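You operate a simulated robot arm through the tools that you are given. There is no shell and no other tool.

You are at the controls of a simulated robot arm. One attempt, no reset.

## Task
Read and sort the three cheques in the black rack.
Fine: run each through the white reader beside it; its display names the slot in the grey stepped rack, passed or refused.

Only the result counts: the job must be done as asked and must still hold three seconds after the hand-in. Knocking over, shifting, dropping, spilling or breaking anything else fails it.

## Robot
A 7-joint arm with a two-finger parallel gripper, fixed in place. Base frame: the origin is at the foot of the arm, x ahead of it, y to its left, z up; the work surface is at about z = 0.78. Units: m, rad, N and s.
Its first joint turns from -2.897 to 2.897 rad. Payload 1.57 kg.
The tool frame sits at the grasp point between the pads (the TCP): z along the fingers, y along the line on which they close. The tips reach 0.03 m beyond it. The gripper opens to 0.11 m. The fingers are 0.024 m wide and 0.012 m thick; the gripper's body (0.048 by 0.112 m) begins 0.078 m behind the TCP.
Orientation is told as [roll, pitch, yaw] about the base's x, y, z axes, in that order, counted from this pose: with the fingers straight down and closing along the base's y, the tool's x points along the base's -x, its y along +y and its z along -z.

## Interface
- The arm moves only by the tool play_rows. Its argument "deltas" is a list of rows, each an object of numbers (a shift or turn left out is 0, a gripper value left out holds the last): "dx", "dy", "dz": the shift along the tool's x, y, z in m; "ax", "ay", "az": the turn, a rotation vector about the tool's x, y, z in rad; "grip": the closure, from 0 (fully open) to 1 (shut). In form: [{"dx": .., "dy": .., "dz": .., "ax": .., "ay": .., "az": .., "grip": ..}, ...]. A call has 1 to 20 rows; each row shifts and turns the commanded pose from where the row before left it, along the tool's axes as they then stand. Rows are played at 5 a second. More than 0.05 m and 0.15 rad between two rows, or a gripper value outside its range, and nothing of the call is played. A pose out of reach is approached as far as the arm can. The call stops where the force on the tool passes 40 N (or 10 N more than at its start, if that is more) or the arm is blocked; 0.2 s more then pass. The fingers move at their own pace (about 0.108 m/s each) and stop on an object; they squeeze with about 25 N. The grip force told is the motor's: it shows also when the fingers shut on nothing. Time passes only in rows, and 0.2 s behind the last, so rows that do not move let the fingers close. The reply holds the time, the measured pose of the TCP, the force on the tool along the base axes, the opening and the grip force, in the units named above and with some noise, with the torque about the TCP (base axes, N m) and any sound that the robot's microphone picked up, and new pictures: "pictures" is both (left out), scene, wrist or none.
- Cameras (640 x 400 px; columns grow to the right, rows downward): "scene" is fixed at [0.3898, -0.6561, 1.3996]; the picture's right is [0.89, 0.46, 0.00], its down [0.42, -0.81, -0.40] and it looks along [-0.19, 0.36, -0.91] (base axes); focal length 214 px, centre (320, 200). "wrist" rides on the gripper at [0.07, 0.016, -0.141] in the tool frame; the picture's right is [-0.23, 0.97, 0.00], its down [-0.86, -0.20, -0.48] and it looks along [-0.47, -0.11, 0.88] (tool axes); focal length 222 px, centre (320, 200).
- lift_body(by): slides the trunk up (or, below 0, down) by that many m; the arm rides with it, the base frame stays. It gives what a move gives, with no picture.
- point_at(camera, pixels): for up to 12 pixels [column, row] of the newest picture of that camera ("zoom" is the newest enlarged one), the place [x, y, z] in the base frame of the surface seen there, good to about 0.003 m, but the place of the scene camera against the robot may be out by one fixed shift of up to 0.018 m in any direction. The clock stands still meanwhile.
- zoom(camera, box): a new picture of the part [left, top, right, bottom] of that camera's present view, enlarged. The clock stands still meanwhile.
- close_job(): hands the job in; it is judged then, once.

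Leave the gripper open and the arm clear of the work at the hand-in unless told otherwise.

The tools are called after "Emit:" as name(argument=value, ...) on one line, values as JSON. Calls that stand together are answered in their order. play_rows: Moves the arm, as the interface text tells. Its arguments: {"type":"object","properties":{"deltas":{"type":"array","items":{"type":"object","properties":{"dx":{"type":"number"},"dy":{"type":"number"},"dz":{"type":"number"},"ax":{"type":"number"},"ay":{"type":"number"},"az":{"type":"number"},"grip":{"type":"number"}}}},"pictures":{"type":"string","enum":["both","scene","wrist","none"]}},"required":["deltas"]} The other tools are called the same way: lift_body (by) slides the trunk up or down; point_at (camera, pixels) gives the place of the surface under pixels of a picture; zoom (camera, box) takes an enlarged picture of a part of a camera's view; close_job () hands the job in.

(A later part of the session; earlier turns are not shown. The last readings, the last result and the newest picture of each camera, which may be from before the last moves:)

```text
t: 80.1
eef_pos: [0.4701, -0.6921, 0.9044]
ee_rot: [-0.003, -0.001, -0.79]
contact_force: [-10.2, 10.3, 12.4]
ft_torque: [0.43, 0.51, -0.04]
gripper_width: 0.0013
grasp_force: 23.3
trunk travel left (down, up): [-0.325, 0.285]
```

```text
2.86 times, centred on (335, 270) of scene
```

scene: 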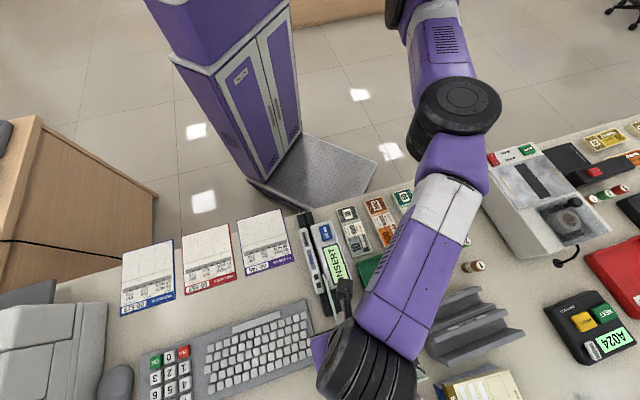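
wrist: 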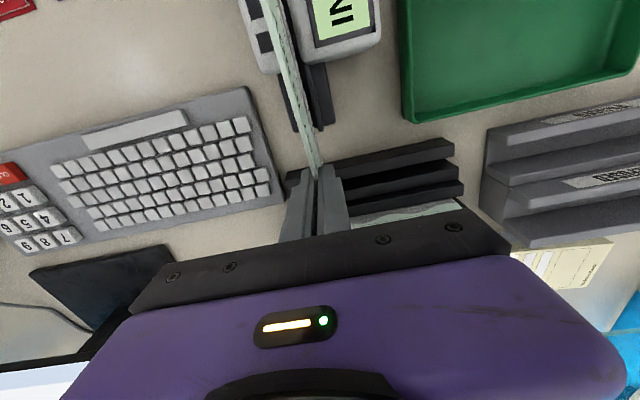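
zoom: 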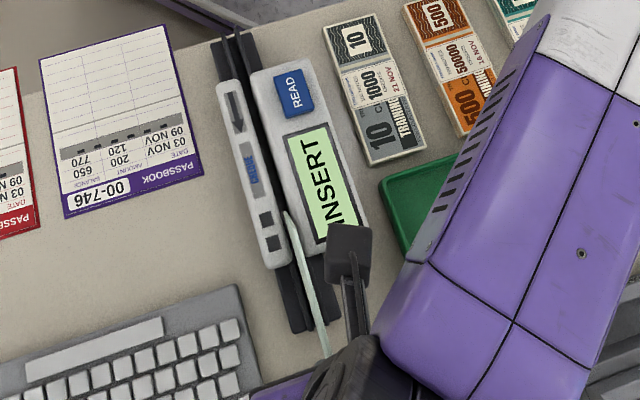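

The display still says INSERT. I feel 14 N pushing back: the cheque's leading edge has reached the black rack beyond the reader's exit. I'll back off immediately.

Emit:
play_rows(deltas=[{"dx": 0.02}, {"dx": 0.02}, {}], pictures="both")

Emit:
zoom(camera="scene", box=[290, 300, 440, 400])

Emit:
zoom(camera="scene", box=[270, 200, 400, 340])

```text
t: 80.9
eef_pos: [0.4437, -0.6651, 0.9014]
ee_rot: [-0.002, 0.0, -0.786]
contact_force: [0.8, -1.0, -0.1]
ft_torque: [-0.01, -0.02, 0.01]
gripper_width: 0.0013
grasp_force: 23.2
trunk travel left (down, up): [-0.325, 0.285]
```

scene: 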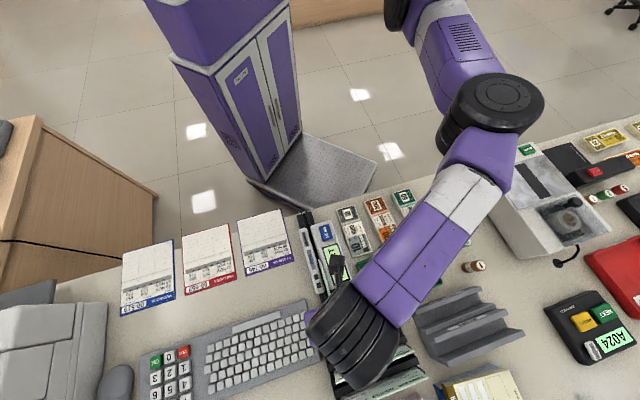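
wrist: 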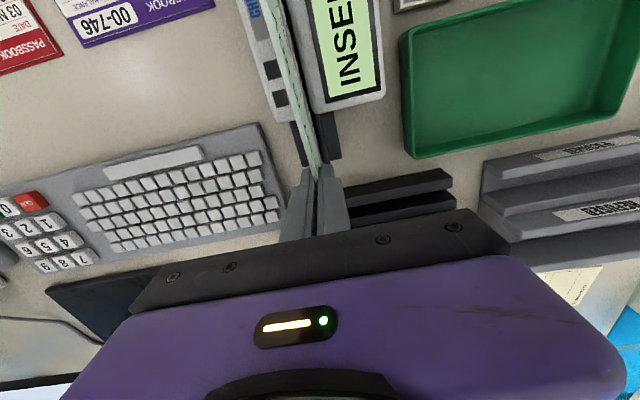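

```text
4.00 times, centred on (365, 350) of scene
```

zoom: 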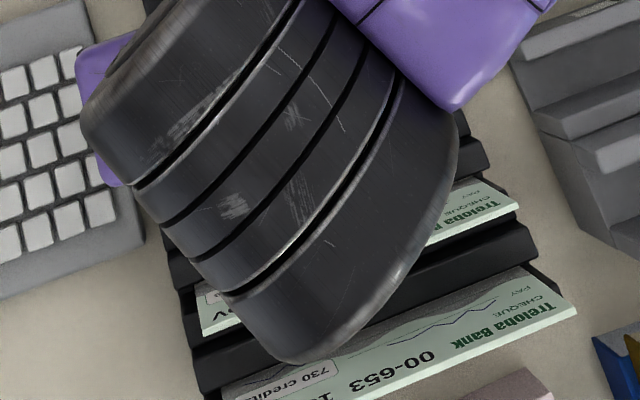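

```text
2.86 times, centred on (335, 270) of scene
```

zoom: 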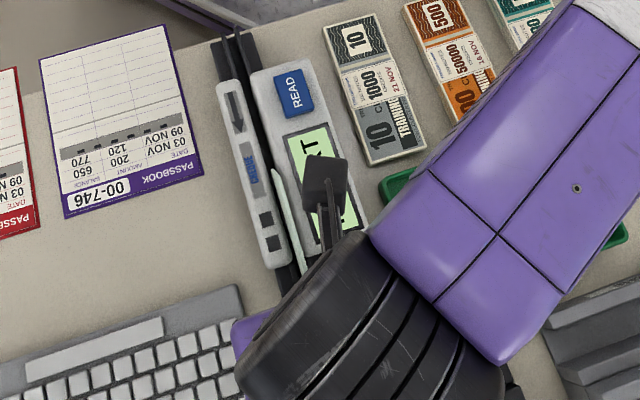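

Contact is gone and nothing looks displaced. The display still reads INSERT, so perhaps the cheque has to sit in the channel (body length ≈ cheque length), possibly with READ pressed. I'll bring it back to the channel's middle and look at the display.

Emit:
play_rows(deltas=[{"dx": 0.02}, {"dx": 0.02}, {"dx": 0.02}, {"dx": 0.02}, {"dx": 0.02}, {"dx": 0.016, "dz": 0.001}, {"dz": 0.001}, {}], pictures="both")

Emit:
zoom(camera="scene", box=[270, 200, 400, 340])

Emit:
zoom(camera="wrist", box=[220, 0, 420, 200])

```text
t: 82.7
eef_pos: [0.363, -0.5814, 0.8997]
ee_rot: [-0.003, 0.0, -0.786]
contact_force: [1.1, 1.0, 13.5]
ft_torque: [-0.33, -0.46, 0.05]
gripper_width: 0.0009
grasp_force: 23.1
trunk travel left (down, up): [-0.325, 0.285]
```

scene: 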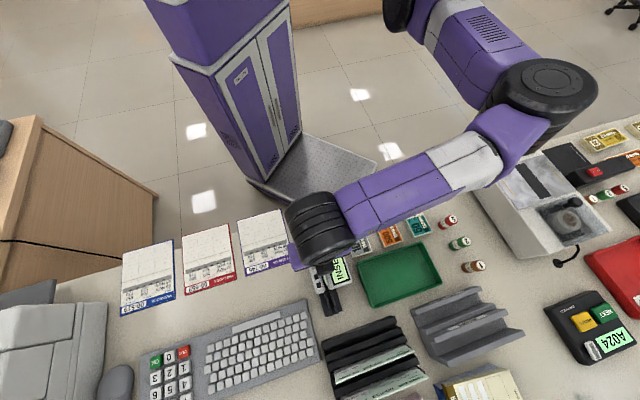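
wrist: 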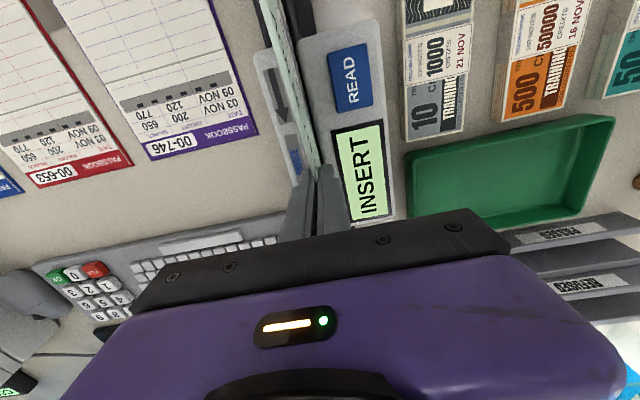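

```text
2.86 times, centred on (335, 270) of scene
```

zoom: 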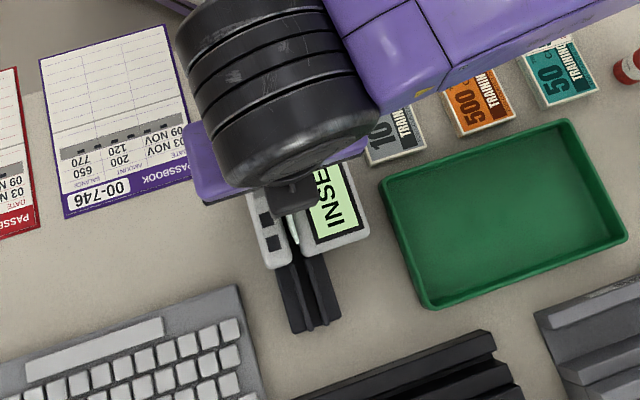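

```text
2.00 times, centred on (320, 100) of wrist
```

zoom: 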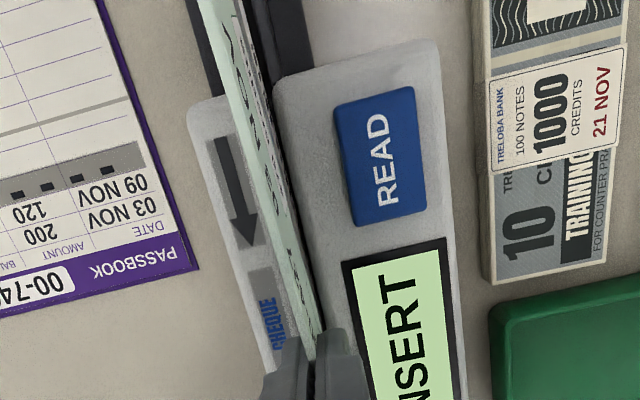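

The display still says INSERT with the cheque on the channel floor (13 N downward pressure). READ is a raised button, so the sequence is probably insert and then READ. I'll ease the pressure, release the cheque in the channel, and look.

Emit:
play_rows(deltas=[{"dz": -0.0015}, {}, {"grip": 0.93}, {"grip": 0.8}, {"grip": 0.6}, {"grip": 0.5}, {}], pictures="wrist")

Emit:
zoom(camera="wrist", box=[220, 0, 420, 220])

```text
t: 84.3
eef_pos: [0.3628, -0.582, 0.9009]
ee_rot: [-0.002, 0.001, -0.786]
contact_force: [0.2, 0.3, 0.1]
ft_torque: [-0.04, 0.01, -0.02]
gripper_width: 0.055
grasp_force: 0.1
trunk travel left (down, up): [-0.325, 0.285]
```

wrist: 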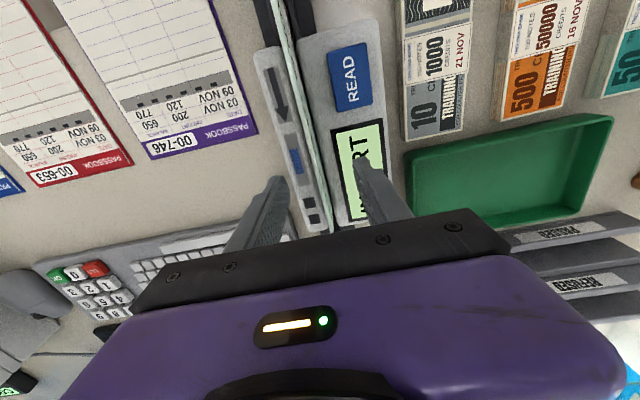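

```text
1.82 times, centred on (320, 110) of wrist
```

zoom: 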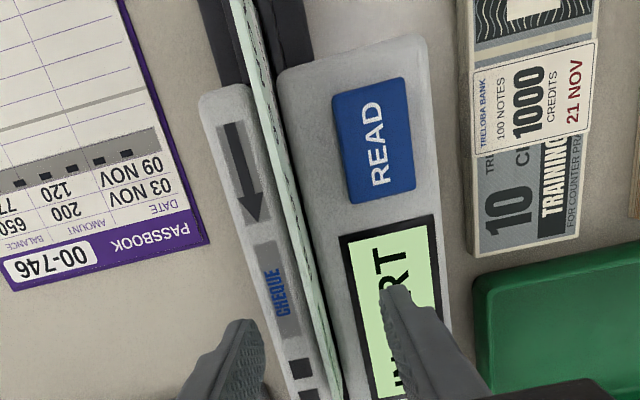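

The cheque stands in the channel by itself. I'll raise the gripper 0.12 m and read the display.

Emit:
play_rows(deltas=[{"dz": -0.03}, {"dz": -0.03}, {"dz": -0.03}, {"dz": -0.03}, {}], pictures="wrist")

Emit:
zoom(camera="wrist", box=[230, 0, 410, 210])

```text
t: 85.5
eef_pos: [0.3654, -0.5847, 1.0214]
ee_rot: [-0.002, 0.002, -0.787]
contact_force: [-0.7, 0.0, 0.2]
ft_torque: [0.0, 0.0, 0.01]
gripper_width: 0.055
grasp_force: 0.0
trunk travel left (down, up): [-0.325, 0.285]
```

wrist: 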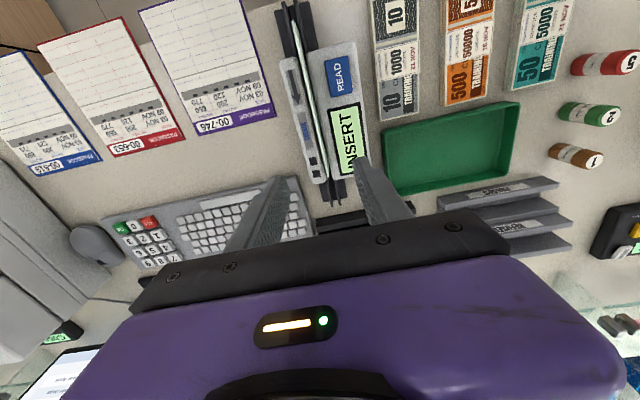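

```text
1.90 times, centred on (320, 105) of wrist
```

zoom: 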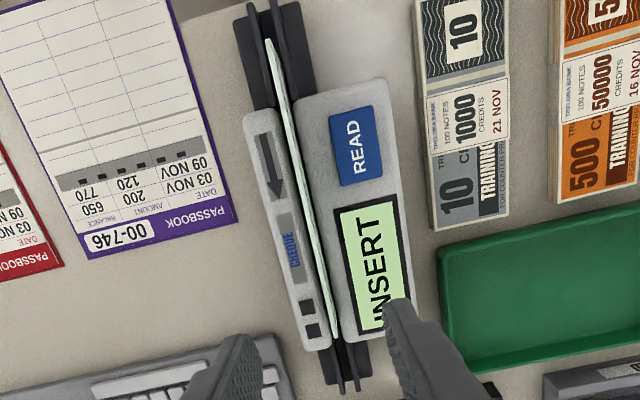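

Still INSERT. I'll measure the READ button to press it with closed fingertips.

Emit:
point_at(camera="zoom", pixels=[[357, 145], [340, 115], [375, 115], [345, 180], [378, 178], [310, 130], [395, 140], [270, 60], [330, 320], [300, 190]])

```text
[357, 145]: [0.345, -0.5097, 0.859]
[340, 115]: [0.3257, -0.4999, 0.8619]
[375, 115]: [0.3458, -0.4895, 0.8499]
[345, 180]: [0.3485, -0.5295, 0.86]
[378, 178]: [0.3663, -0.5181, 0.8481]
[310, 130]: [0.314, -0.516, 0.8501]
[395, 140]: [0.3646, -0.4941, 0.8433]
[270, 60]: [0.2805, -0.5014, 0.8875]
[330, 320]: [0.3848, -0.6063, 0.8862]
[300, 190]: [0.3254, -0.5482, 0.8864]
```

The READ button centre is (0.345, −0.510) with its top at z≈0.860. I'll close the fingers, move above it, and lower to the tips at z≈0.868.

Emit:
play_rows(deltas=[{"dx": 0.0225, "dy": 0.013, "grip": 1.0}, {"dx": 0.0225, "dy": 0.013}, {"dx": 0.0223, "dy": 0.0125}, {"dz": 0.04}, {"dz": 0.04}, {"dz": 0.043}, {}], pictures="wrist")

```text
t: 87.1
eef_pos: [0.3409, -0.5081, 0.8964]
ee_rot: [-0.002, -0.001, -0.788]
contact_force: [-0.4, -0.3, -0.3]
ft_torque: [-0.02, 0.01, -0.03]
gripper_width: 0.0
grasp_force: 21.7
trunk travel left (down, up): [-0.325, 0.285]
```

wrist: 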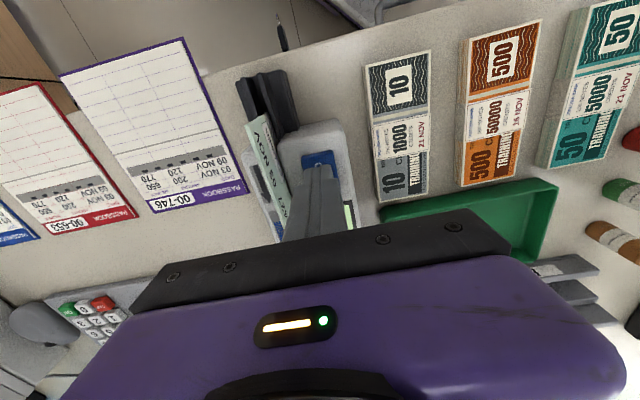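

The tips are just over the button. Pressing down gently in 2 mm steps.

Emit:
play_rows(deltas=[{"dz": 0.003}, {"dz": 0.002}, {"dz": 0.002}, {"dz": 0.002}, {"dz": 0.001}], pictures="wrist")

Emit:
zoom(camera="wrist", box=[230, 60, 410, 230])

```text
t: 88.3
eef_pos: [0.3414, -0.5074, 0.8871]
ee_rot: [-0.002, 0.0, -0.788]
contact_force: [-1.1, -1.1, 2.2]
ft_torque: [-0.06, 0.05, 0.0]
gripper_width: 0.0001
grasp_force: 21.4
trunk travel left (down, up): [-0.325, 0.285]
heard: click
```

wrist: 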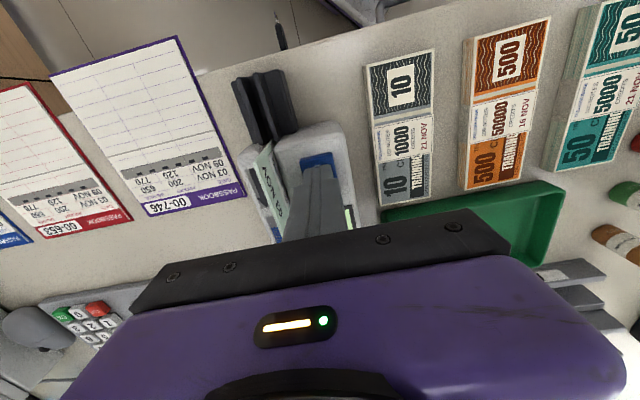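

```text
2.35 times, centred on (320, 145) of wrist
```

zoom: 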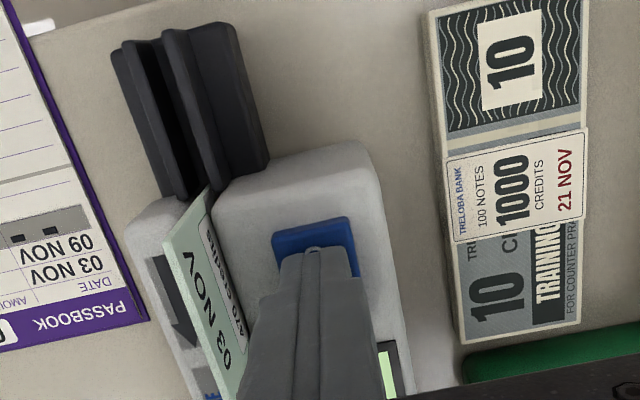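

I heard a click. Raising to read the display.

Emit:
play_rows(deltas=[{"dz": -0.03}, {"dz": -0.04}, {"dz": -0.04}, {}], pictures="both")

Emit:
zoom(camera="wrist", box=[230, 20, 410, 220])

Emit:
zoom(camera="scene", box=[280, 200, 380, 330])

```text
t: 89.3
eef_pos: [0.3423, -0.5065, 0.9972]
ee_rot: [-0.002, 0.0, -0.788]
contact_force: [0.5, -0.8, -0.1]
ft_torque: [-0.02, 0.0, 0.0]
gripper_width: 0.0
grasp_force: 20.7
trunk travel left (down, up): [-0.325, 0.285]
```

scene: 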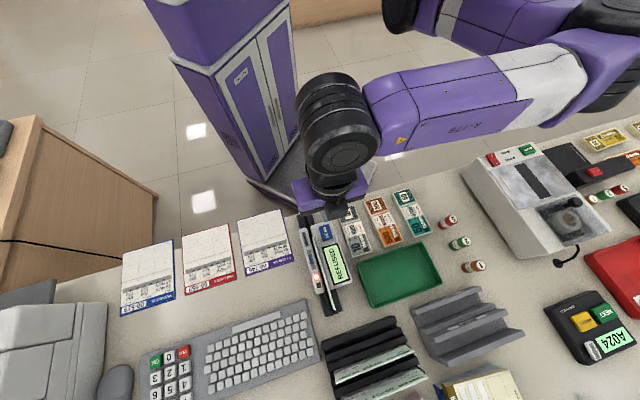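
wrist: 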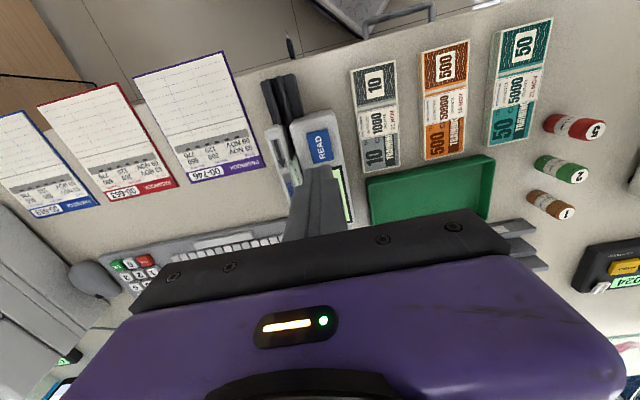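

```text
2.00 times, centred on (320, 120) of wrist
```

zoom: 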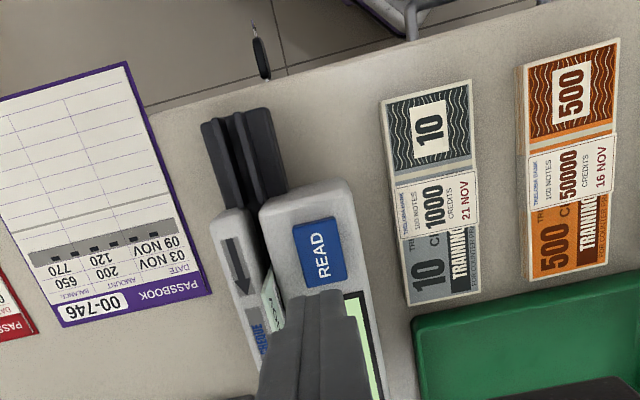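

```text
3.08 times, centred on (330, 265) of scene
```

zoom: 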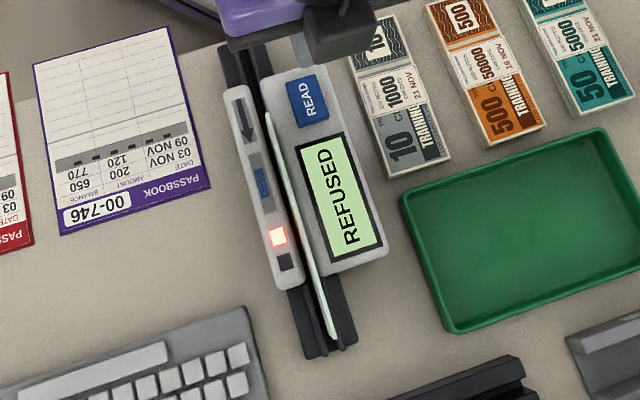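

The display now reads REFUSED with a red lamp lit, and the reader has fed the cheque toward the exit. I'll wait a moment and look at it again.

Emit:
play_rows(deltas=[{"dz": -0.03}, {"dx": -0.04}, {"dx": -0.04}, {"dx": -0.02, "dy": -0.038, "grip": 0.5}, {}, {}], pictures="both")

Emit:
zoom(camera="wrist", box=[230, 20, 410, 220])

Emit:
zoom(camera="scene", box=[280, 200, 380, 330])

```text
t: 90.7
eef_pos: [0.3848, -0.6045, 1.028]
ee_rot: [-0.003, 0.0, -0.788]
contact_force: [0.4, 0.2, -0.7]
ft_torque: [0.01, 0.03, 0.0]
gripper_width: 0.0551
grasp_force: 0.1
trunk travel left (down, up): [-0.325, 0.285]
```

scene: 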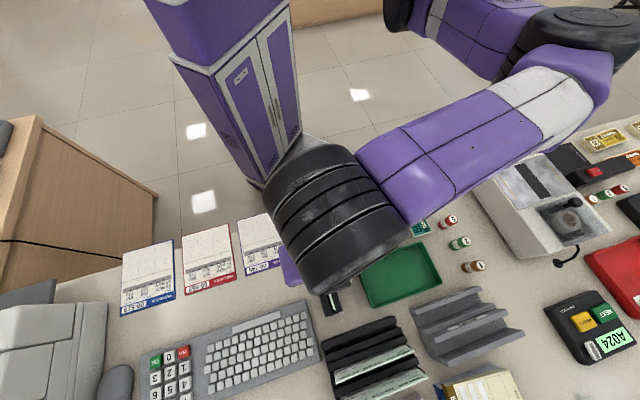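
wrist: 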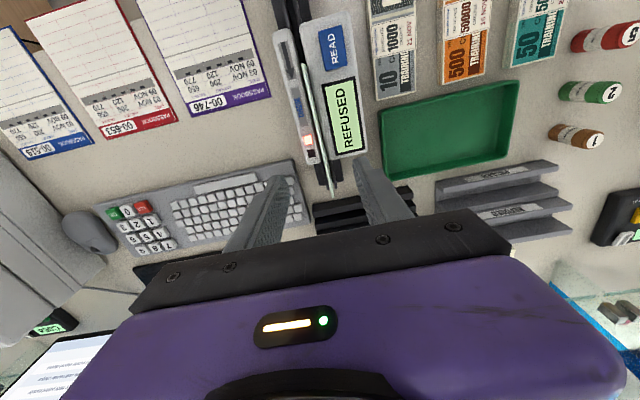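

```text
2.00 times, centred on (320, 120) of wrist
```

zoom: 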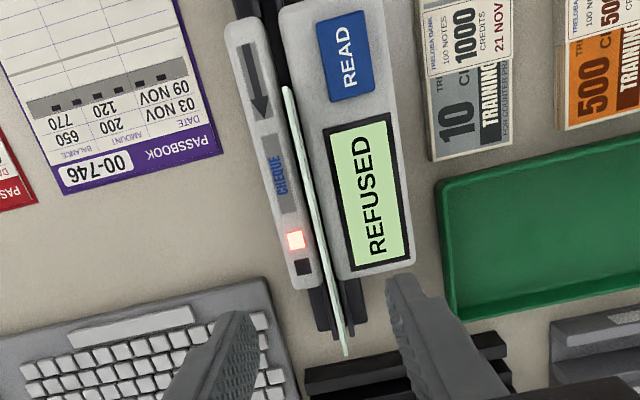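

```text
3.08 times, centred on (330, 265) of scene
```

zoom: 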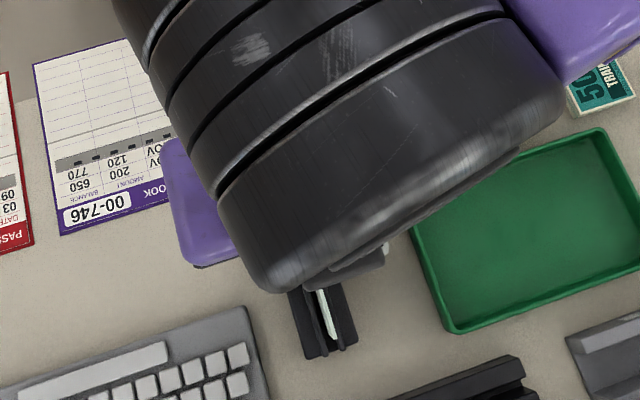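

REFUSED is confirmed for cheque 00‑427. I'll measure where its top edge stands now.

Emit:
point_at(camera="zoom", pixels=[[287, 92], [300, 155], [314, 220], [328, 285], [345, 350], [302, 160], [290, 105]])

```text
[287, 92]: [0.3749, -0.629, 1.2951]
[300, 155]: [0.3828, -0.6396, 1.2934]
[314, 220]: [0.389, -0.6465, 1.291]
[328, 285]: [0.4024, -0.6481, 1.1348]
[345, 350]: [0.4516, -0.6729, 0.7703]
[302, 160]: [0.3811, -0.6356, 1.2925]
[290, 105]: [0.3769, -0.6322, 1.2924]
```

Emit:
point_at(camera="wrist", pixels=[[303.5, 66], [306, 80], [310, 97], [314, 115], [317, 130], [324, 160], [329, 180], [332, 194], [332, 197]])

```text
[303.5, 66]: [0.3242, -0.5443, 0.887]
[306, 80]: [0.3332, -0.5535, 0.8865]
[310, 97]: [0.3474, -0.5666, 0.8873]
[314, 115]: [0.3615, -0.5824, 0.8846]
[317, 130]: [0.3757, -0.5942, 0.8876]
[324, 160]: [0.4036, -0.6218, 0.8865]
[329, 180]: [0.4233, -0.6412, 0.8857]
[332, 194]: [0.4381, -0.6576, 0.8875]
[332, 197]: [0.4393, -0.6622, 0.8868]
```

The cheque's top edge runs s≈0.614–0.779 at v≈−0.156, z 0.887. I'll lower over its middle and grip it again.

Emit:
play_rows(deltas=[{"dx": -0.0105, "dz": 0.03}, {"dz": 0.04}, {"dz": 0.04}, {"dz": 0.021}, {}, {"grip": 0.8}, {"grip": 0.95}, {"grip": 1.0}, {}, {}], pictures="wrist")

```text
t: 92.9
eef_pos: [0.3944, -0.6148, 0.8945]
ee_rot: [-0.001, 0.0, -0.789]
contact_force: [-0.6, -0.2, -0.1]
ft_torque: [0.01, -0.01, -0.01]
gripper_width: 0.0011
grasp_force: 23.0
trunk travel left (down, up): [-0.325, 0.285]
```

wrist: 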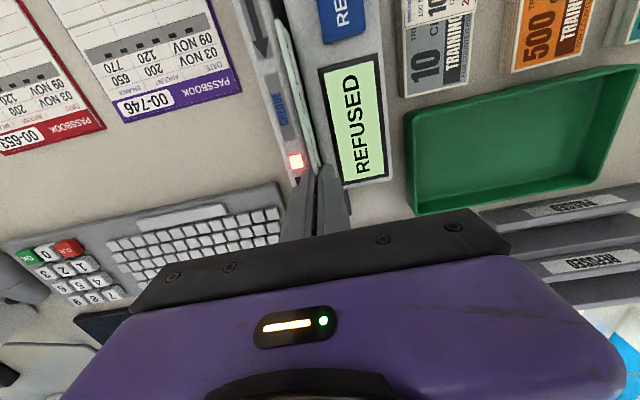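

Gripped again. I'll lift it out, move over to the open area, and turn back to yaw +45°.

Emit:
play_rows(deltas=[{"dz": -0.03}, {"dz": -0.04}, {"dz": -0.04}, {"dz": -0.02, "dy": 0.03}, {"dy": 0.035}, {"dy": 0.028}, {"az": -0.131}, {"az": -0.131}, {"az": -0.131}, {"az": -0.131}, {"az": -0.131}, {"az": -0.131}, {"az": -0.131}, {"az": -0.131}, {"az": -0.131}, {"az": -0.131}, {"az": -0.131}, {"az": -0.131}, {}], pictures="both")

Emit:
lift_body(by=0.05)

```text
t: 96.9
eef_pos: [0.4597, -0.5473, 1.0263]
ee_rot: [0.0, 0.002, 0.786]
contact_force: [-0.7, 0.2, 0.1]
ft_torque: [-0.02, -0.01, 0.02]
gripper_width: 0.0011
grasp_force: 23.5
trunk travel left (down, up): [-0.325, 0.285]
```

scene: 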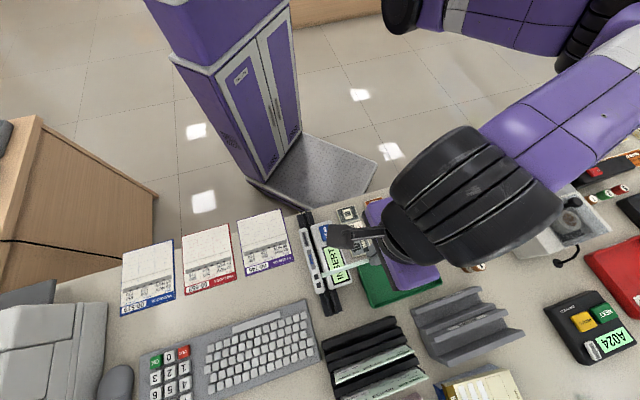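
wrist: 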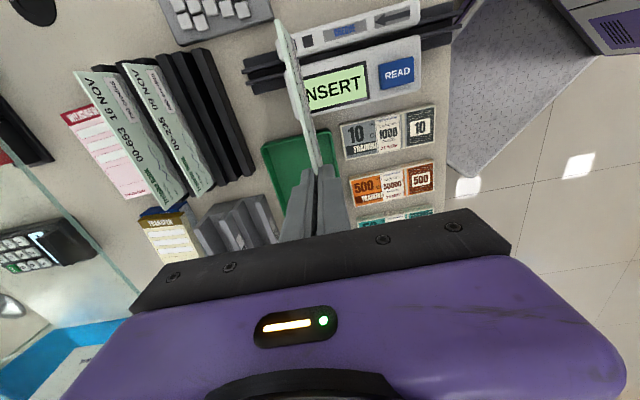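

```text
t: 97.8
eef_pos: [0.4599, -0.5477, 1.0762]
ee_rot: [0.0, 0.001, 0.785]
contact_force: [-1.2, -0.1, -0.5]
ft_torque: [0.06, -0.02, -0.02]
gripper_width: 0.0013
grasp_force: 22.8
trunk travel left (down, up): [-0.375, 0.235]
```

The reader reset itself to INSERT. Now to the REFUSED (back) slot: I'll move over it to TCP (0.751, −0.550), z≈1.0, with the lower edge of the cheque at 0.913.

Emit:
play_rows(deltas=[{"dx": -0.0293, "dy": -0.0296, "dz": 0.005}, {"dx": -0.0293, "dy": -0.0296, "dz": 0.005}, {"dx": -0.0293, "dy": -0.0296, "dz": 0.01}, {"dx": -0.0293, "dy": -0.0297, "dz": 0.014}, {"dx": -0.0292, "dy": -0.0297, "dz": 0.014}, {"dx": -0.0292, "dy": -0.0297, "dz": 0.014}, {"dx": -0.0292, "dy": -0.0297, "dz": 0.014}, {}], pictures="both")

Emit:
zoom(camera="wrist", box=[230, 20, 410, 220])

```text
t: 99.6
eef_pos: [0.7514, -0.5491, 0.9991]
ee_rot: [0.001, 0.001, 0.787]
contact_force: [-0.4, 0.1, -0.3]
ft_torque: [-0.03, 0.04, 0.0]
gripper_width: 0.001
grasp_force: 23.0
trunk travel left (down, up): [-0.375, 0.235]
```

scene: 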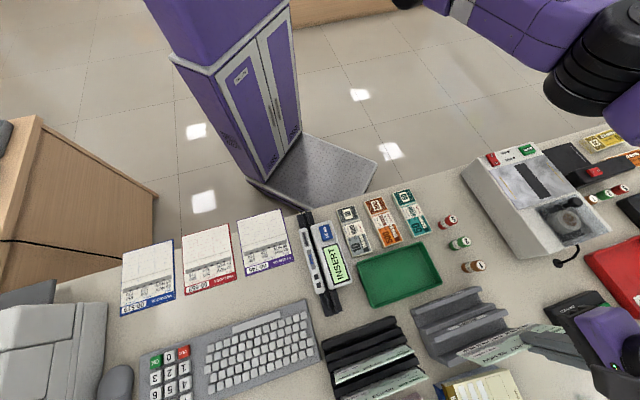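
wrist: 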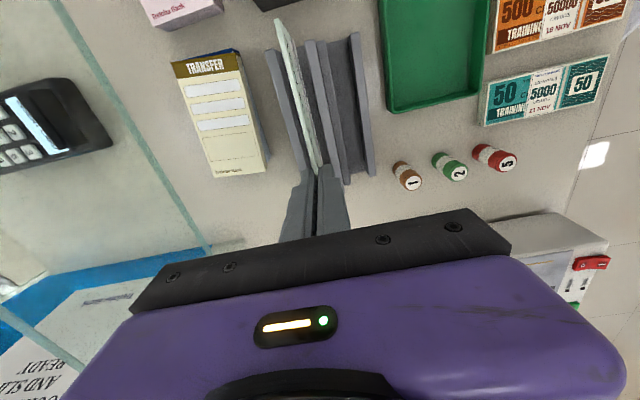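

```text
2.00 times, centred on (320, 120) of wrist
```

zoom: 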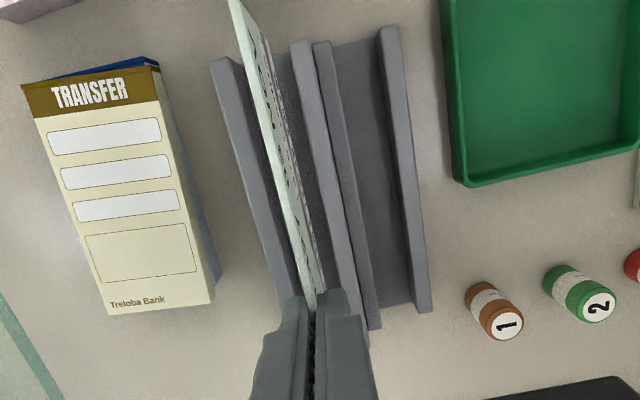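

The cheque hovers over the back slot. I'll re-measure the slot edges from this top view.

Emit:
point_at(camera="zoom", pixels=[[235, 130], [252, 130], [262, 100], [330, 150], [318, 150], [350, 150], [362, 150], [405, 150], [398, 150], [380, 150], [340, 250], [283, 60]])

```text
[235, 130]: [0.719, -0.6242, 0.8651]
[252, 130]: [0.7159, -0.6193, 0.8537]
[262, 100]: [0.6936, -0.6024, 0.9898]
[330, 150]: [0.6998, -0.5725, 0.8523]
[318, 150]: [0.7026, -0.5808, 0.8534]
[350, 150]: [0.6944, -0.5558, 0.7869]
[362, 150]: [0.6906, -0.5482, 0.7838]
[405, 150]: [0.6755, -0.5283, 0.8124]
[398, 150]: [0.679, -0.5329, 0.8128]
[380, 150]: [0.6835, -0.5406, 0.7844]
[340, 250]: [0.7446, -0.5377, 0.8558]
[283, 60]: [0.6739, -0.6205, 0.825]
```

Slot 2 spans u≈0.909–0.942 with its floor at z≈0.825. I'll shift 6 mm toward the back wall and lower the cheque until it is about 2 mm above the floor.

Emit:
play_rows(deltas=[{"dy": -0.0065}, {"dz": 0.03}, {"dz": 0.03}, {"dz": 0.02}, {"dz": 0.005}, {}], pictures="wrist")

Emit:
zoom(camera="wrist", box=[230, 20, 410, 220])

```text
t: 101.0
eef_pos: [0.7568, -0.5533, 0.9147]
ee_rot: [-0.001, 0.002, 0.784]
contact_force: [0.2, -0.3, -0.5]
ft_torque: [0.0, 0.05, -0.03]
gripper_width: 0.0013
grasp_force: 23.5
trunk travel left (down, up): [-0.375, 0.235]
```

wrist: 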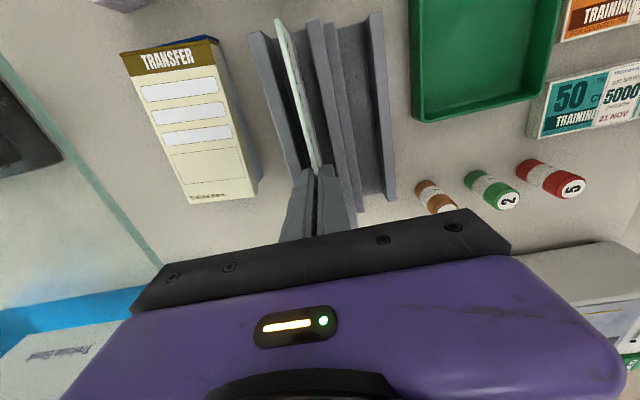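

```text
2.00 times, centred on (320, 120) of wrist
```

zoom: 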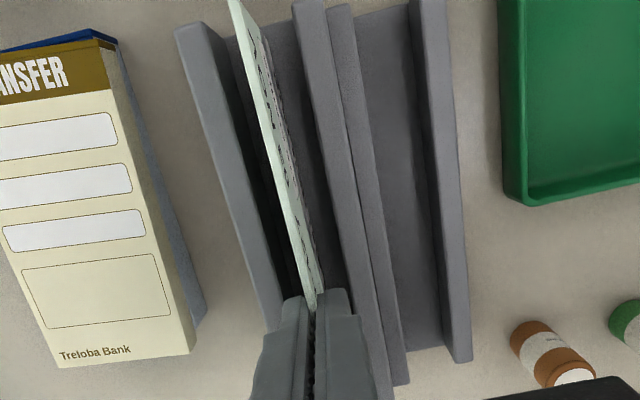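

The cheque is inside the slot. I'll lower the last few millimetres, open the fingers slightly, nudge toward the back wall, then open.

Emit:
play_rows(deltas=[{"dz": 0.002}, {"dz": 0.0015}, {}, {"grip": 0.95}, {"grip": 0.89}, {}, {"dy": -0.004}, {"dy": -0.003}, {"grip": 0.75}, {}], pictures="wrist")

Emit:
zoom(camera="wrist", box=[230, 20, 410, 220])

```text
t: 103.2
eef_pos: [0.7595, -0.5579, 0.9119]
ee_rot: [0.0, 0.0, 0.786]
contact_force: [0.0, 0.2, 0.2]
ft_torque: [0.0, -0.01, 0.02]
gripper_width: 0.0273
grasp_force: 0.0
trunk travel left (down, up): [-0.375, 0.235]
```

wrist: 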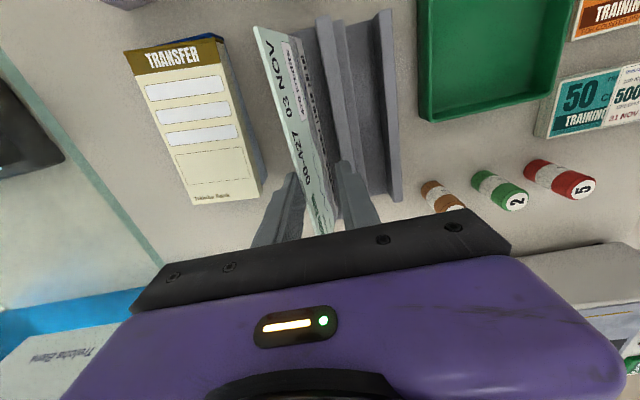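

```text
2.00 times, centred on (320, 120) of wrist
```

zoom: 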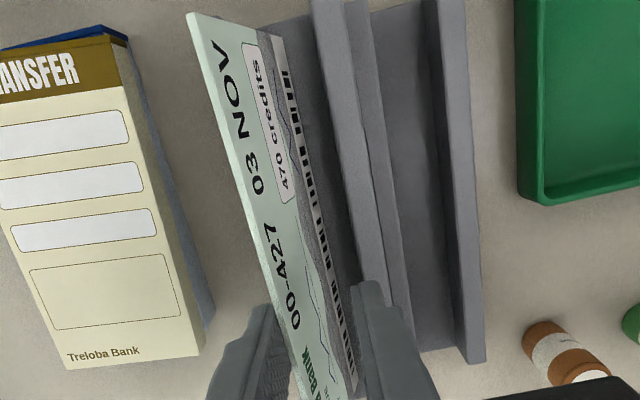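

The cheque leans back against the rear wall as intended. I'll open a bit more and rise straight up.

Emit:
play_rows(deltas=[{"grip": 0.6}, {}, {"dz": -0.015}, {"dz": -0.03}, {"dz": -0.03}, {"dy": 0.01, "dz": -0.02}, {}], pictures="both")

Emit:
zoom(camera="wrist", box=[230, 20, 410, 220])

Emit:
zoom(camera="scene", box=[310, 280, 540, 400])

```text
t: 104.8
eef_pos: [0.7528, -0.5522, 1.0076]
ee_rot: [0.002, 0.003, 0.784]
contact_force: [-0.4, -0.8, -0.8]
ft_torque: [0.03, 0.02, -0.02]
gripper_width: 0.0441
grasp_force: 0.1
trunk travel left (down, up): [-0.375, 0.235]
```

scene: 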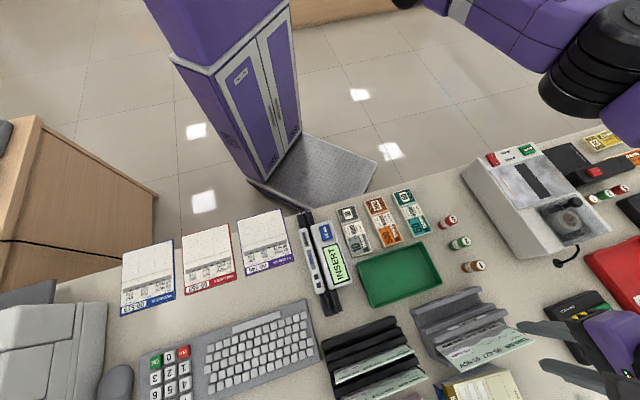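
wrist: 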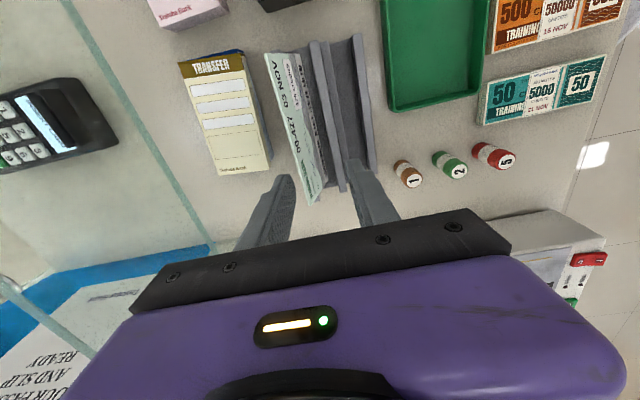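

```text
2.00 times, centred on (320, 120) of wrist
```

zoom: 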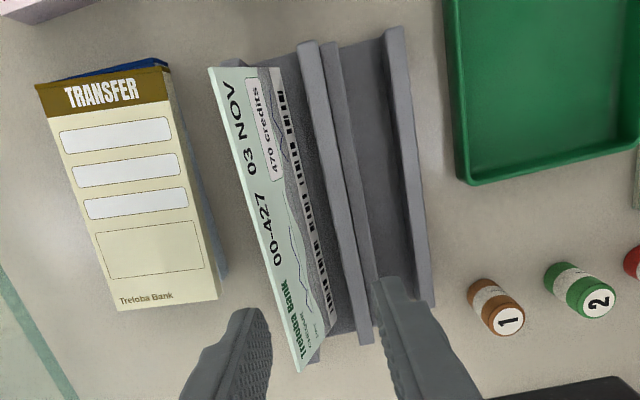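

```text
2.78 times, centred on (425, 340) of scene
```

zoom: 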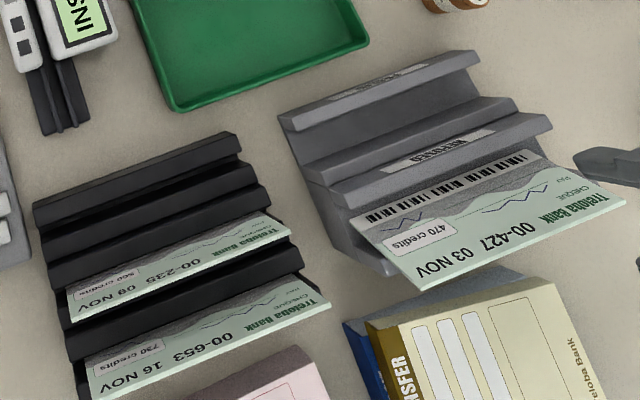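

00‑427 is now resting in the REFUSED slot. Next is the middle cheque 00‑235. It's slightly out of reach with a vertical tool, so I'll grip it near its right end with the tool tilted about 12.6° in the cheque's own plane. First I'll move to a staging point between the racks.

Emit:
play_rows(deltas=[{"dx": 0.0355, "dy": 0.018}, {"dx": 0.0355, "dy": 0.018}, {"dx": 0.0355, "dy": 0.018}, {"dx": 0.0355, "dy": 0.018, "grip": 0.69}, {}], pictures="none")

Emit:
lift_body(by=-0.05)

Emit:
play_rows(deltas=[{"ay": 0.11}, {"ay": 0.11}, {}], pictures="wrist")

```text
t: 106.0
eef_pos: [0.6009, -0.6028, 1.0086]
ee_rot: [0.0, 0.001, 0.789]
contact_force: [0.1, -0.1, -0.5]
ft_torque: [0.01, -0.03, -0.02]
gripper_width: 0.0341
grasp_force: 0.0
trunk travel left (down, up): [-0.375, 0.235]
```

```text
t: 106.9
eef_pos: [0.6019, -0.6031, 0.9592]
ee_rot: [-0.001, 0.002, 0.785]
contact_force: [0.1, 0.1, -0.4]
ft_torque: [-0.01, 0.0, -0.02]
gripper_width: 0.034
grasp_force: 0.0
trunk travel left (down, up): [-0.325, 0.285]
```

```text
t: 107.7
eef_pos: [0.6021, -0.6014, 0.9578]
ee_rot: [0.0, 0.223, 0.785]
contact_force: [0.0, 0.2, 0.0]
ft_torque: [-0.01, -0.01, 0.01]
gripper_width: 0.0345
grasp_force: 0.1
trunk travel left (down, up): [-0.325, 0.285]
```

wrist: 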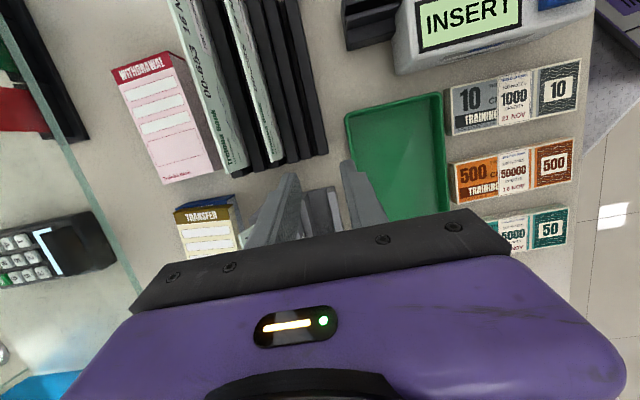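

Tilted without flags. I'll check the position of the remaining cheques from here, also to see whether the earlier bump moved the rack.

Emit:
zoom(camera="wrist", box=[150, 0, 350, 180])

Emit:
point_at(camera="wrist", pixels=[[227, 10], [240, 50], [252, 90], [265, 130], [275, 160], [190, 60], [205, 100], [226, 160], [310, 100], [322, 150], [285, 80], [296, 120]])

```text
2.22 times, centred on (250, 90) of wrist
```

zoom: 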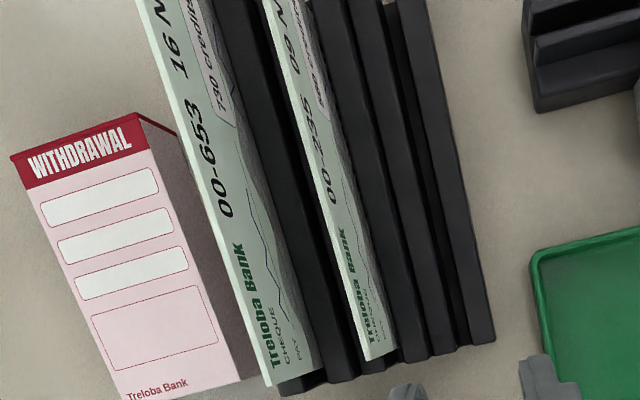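

```text
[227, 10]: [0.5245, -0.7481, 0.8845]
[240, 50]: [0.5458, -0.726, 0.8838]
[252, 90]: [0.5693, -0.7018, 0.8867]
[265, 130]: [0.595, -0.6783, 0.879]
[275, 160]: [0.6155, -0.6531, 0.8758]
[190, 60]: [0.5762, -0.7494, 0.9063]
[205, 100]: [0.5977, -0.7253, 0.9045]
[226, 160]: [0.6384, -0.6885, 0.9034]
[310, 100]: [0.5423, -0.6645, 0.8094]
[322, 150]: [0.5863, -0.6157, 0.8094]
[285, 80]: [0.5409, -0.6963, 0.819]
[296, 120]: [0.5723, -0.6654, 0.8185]
```

Nothing moved: cheque 2 is still at u≈0.899. I'll move over its right part and lower to TCP z≈0.893.

Emit:
play_rows(deltas=[{"dx": 0.0247, "dy": -0.024, "dz": 0.0055}, {"dx": 0.0247, "dy": -0.024, "dz": 0.0055}, {}], pictures="wrist")

Emit:
zoom(camera="wrist", box=[240, 40, 400, 220])

```text
t: 108.5
eef_pos: [0.5976, -0.6722, 0.9586]
ee_rot: [0.001, 0.222, 0.786]
contact_force: [-1.1, -0.2, 0.3]
ft_torque: [0.0, -0.01, 0.01]
gripper_width: 0.034
grasp_force: 0.1
trunk travel left (down, up): [-0.325, 0.285]
```

wrist: 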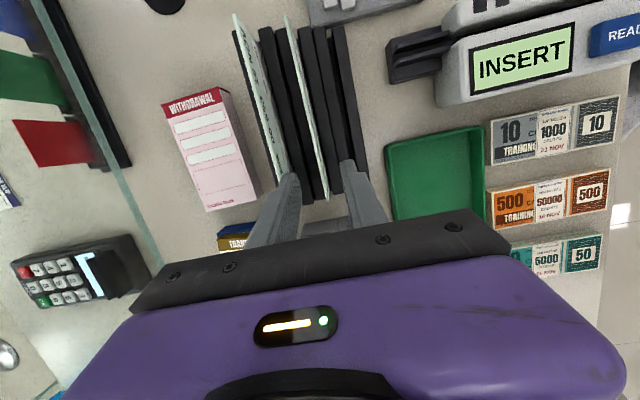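

```text
2.22 times, centred on (320, 130) of wrist
```

zoom: 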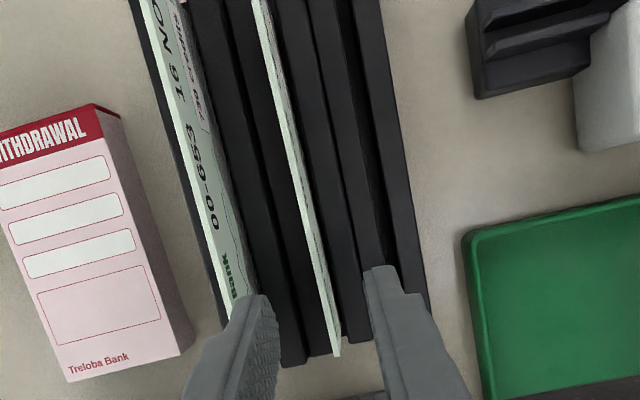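

In position, with the cheque between the fingers' lines. Lowering to grip height.

Emit:
play_rows(deltas=[{"dx": -0.0048, "dy": -0.0013, "dz": 0.0211}, {"dx": -0.0048, "dz": 0.0211}, {"dx": -0.0048, "dz": 0.0211}, {}], pictures="wrist")

Emit:
zoom(camera="wrist", box=[240, 40, 400, 220])

```text
t: 109.5
eef_pos: [0.6018, -0.672, 0.8917]
ee_rot: [0.0, 0.222, 0.789]
contact_force: [0.2, -0.1, 0.1]
ft_torque: [0.0, 0.02, 0.03]
gripper_width: 0.0342
grasp_force: 0.0
trunk travel left (down, up): [-0.325, 0.285]
```

wrist: 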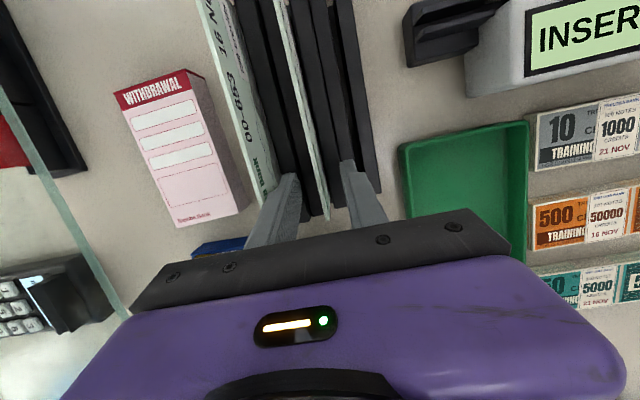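

```text
2.22 times, centred on (320, 130) of wrist
```

zoom: 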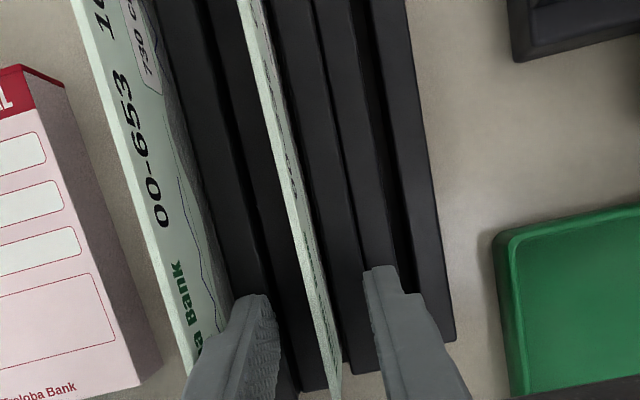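

Astride the middle cheque with no contact. Closing, then lifting straight up.

Emit:
play_rows(deltas=[{"grip": 0.85}, {"grip": 0.95}, {"grip": 1.0}, {}, {}, {"dx": 0.0044, "dz": -0.0195}, {"dx": 0.0044, "dz": -0.0195}, {"dx": 0.0044, "dz": -0.0195}, {}], pictures="wrist")

```text
t: 111.5
eef_pos: [0.6022, -0.6726, 0.9543]
ee_rot: [0.001, 0.222, 0.788]
contact_force: [-0.4, 0.2, 0.1]
ft_torque: [-0.01, -0.01, 0.01]
gripper_width: 0.0012
grasp_force: 23.7
trunk travel left (down, up): [-0.325, 0.285]
```

wrist: 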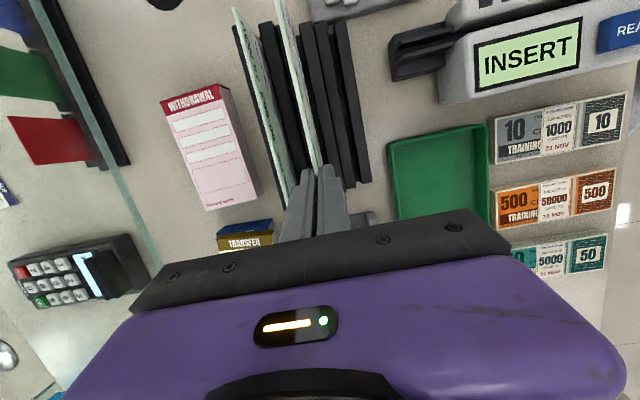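

Lifted clear. I'll bring it up and back to the open area, then turn to yaw −45° about the vertical, keeping the cheque level.

Emit:
play_rows(deltas=[{"dx": 0.0044, "dz": -0.0195, "dy": 0.02}, {"dx": 0.0044, "dz": -0.0195, "dy": 0.035}, {"dx": 0.0044, "dz": -0.0195, "dy": 0.04}, {"dx": 0.0033, "dz": -0.0146, "dy": 0.045}, {"dy": 0.047}, {}], pictures="wrist")

Emit:
play_rows(deltas=[{"az": 0.1277, "ax": -0.029}, {"az": 0.1277, "ax": -0.029}, {"az": 0.1277, "ax": -0.029}, {"az": 0.1277, "ax": -0.029}, {"az": 0.1277, "ax": -0.029}, {"az": 0.1277, "ax": -0.029}, {"az": 0.1277, "ax": -0.029}, {"az": 0.1277, "ax": -0.029}, {"az": 0.1277, "ax": -0.029}, {"az": 0.1277, "ax": -0.029}, {"az": 0.1277, "ax": -0.029}, {"az": 0.1277, "ax": -0.029}, {}], pictures="both")

```text
t: 112.9
eef_pos: [0.4686, -0.5405, 1.0289]
ee_rot: [0.0, 0.222, 0.787]
contact_force: [0.4, 0.5, 0.9]
ft_torque: [-0.01, 0.01, 0.02]
gripper_width: 0.0011
grasp_force: 23.7
trunk travel left (down, up): [-0.325, 0.285]
```

wrist: 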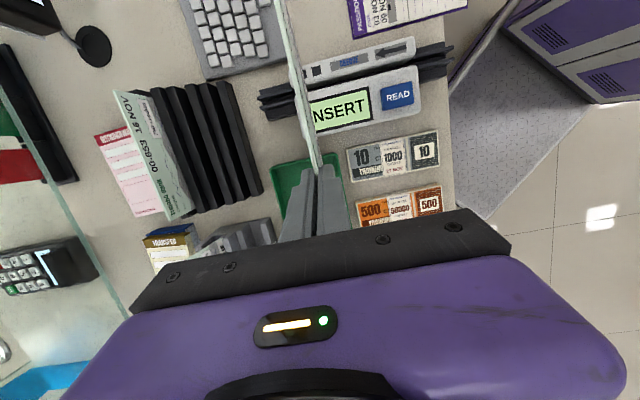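

```text
t: 115.7
eef_pos: [0.4693, -0.54, 1.0289]
ee_rot: [0.001, 0.224, -0.786]
contact_force: [-0.9, 0.9, 0.1]
ft_torque: [-0.03, -0.03, 0.0]
gripper_width: 0.0012
grasp_force: 24.0
trunk travel left (down, up): [-0.325, 0.285]
```

scene: 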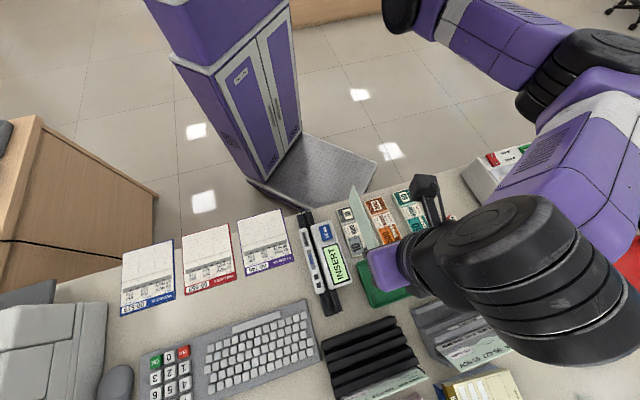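
wrist: 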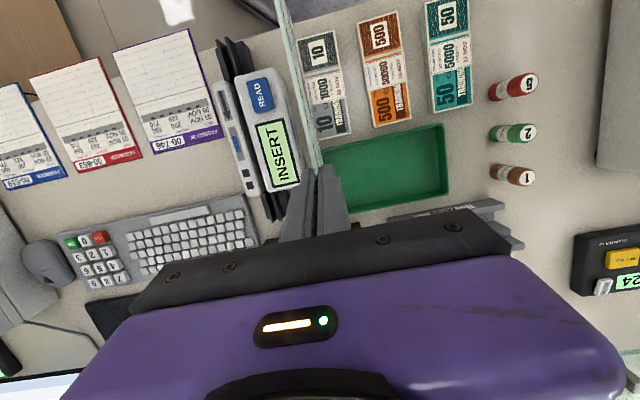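

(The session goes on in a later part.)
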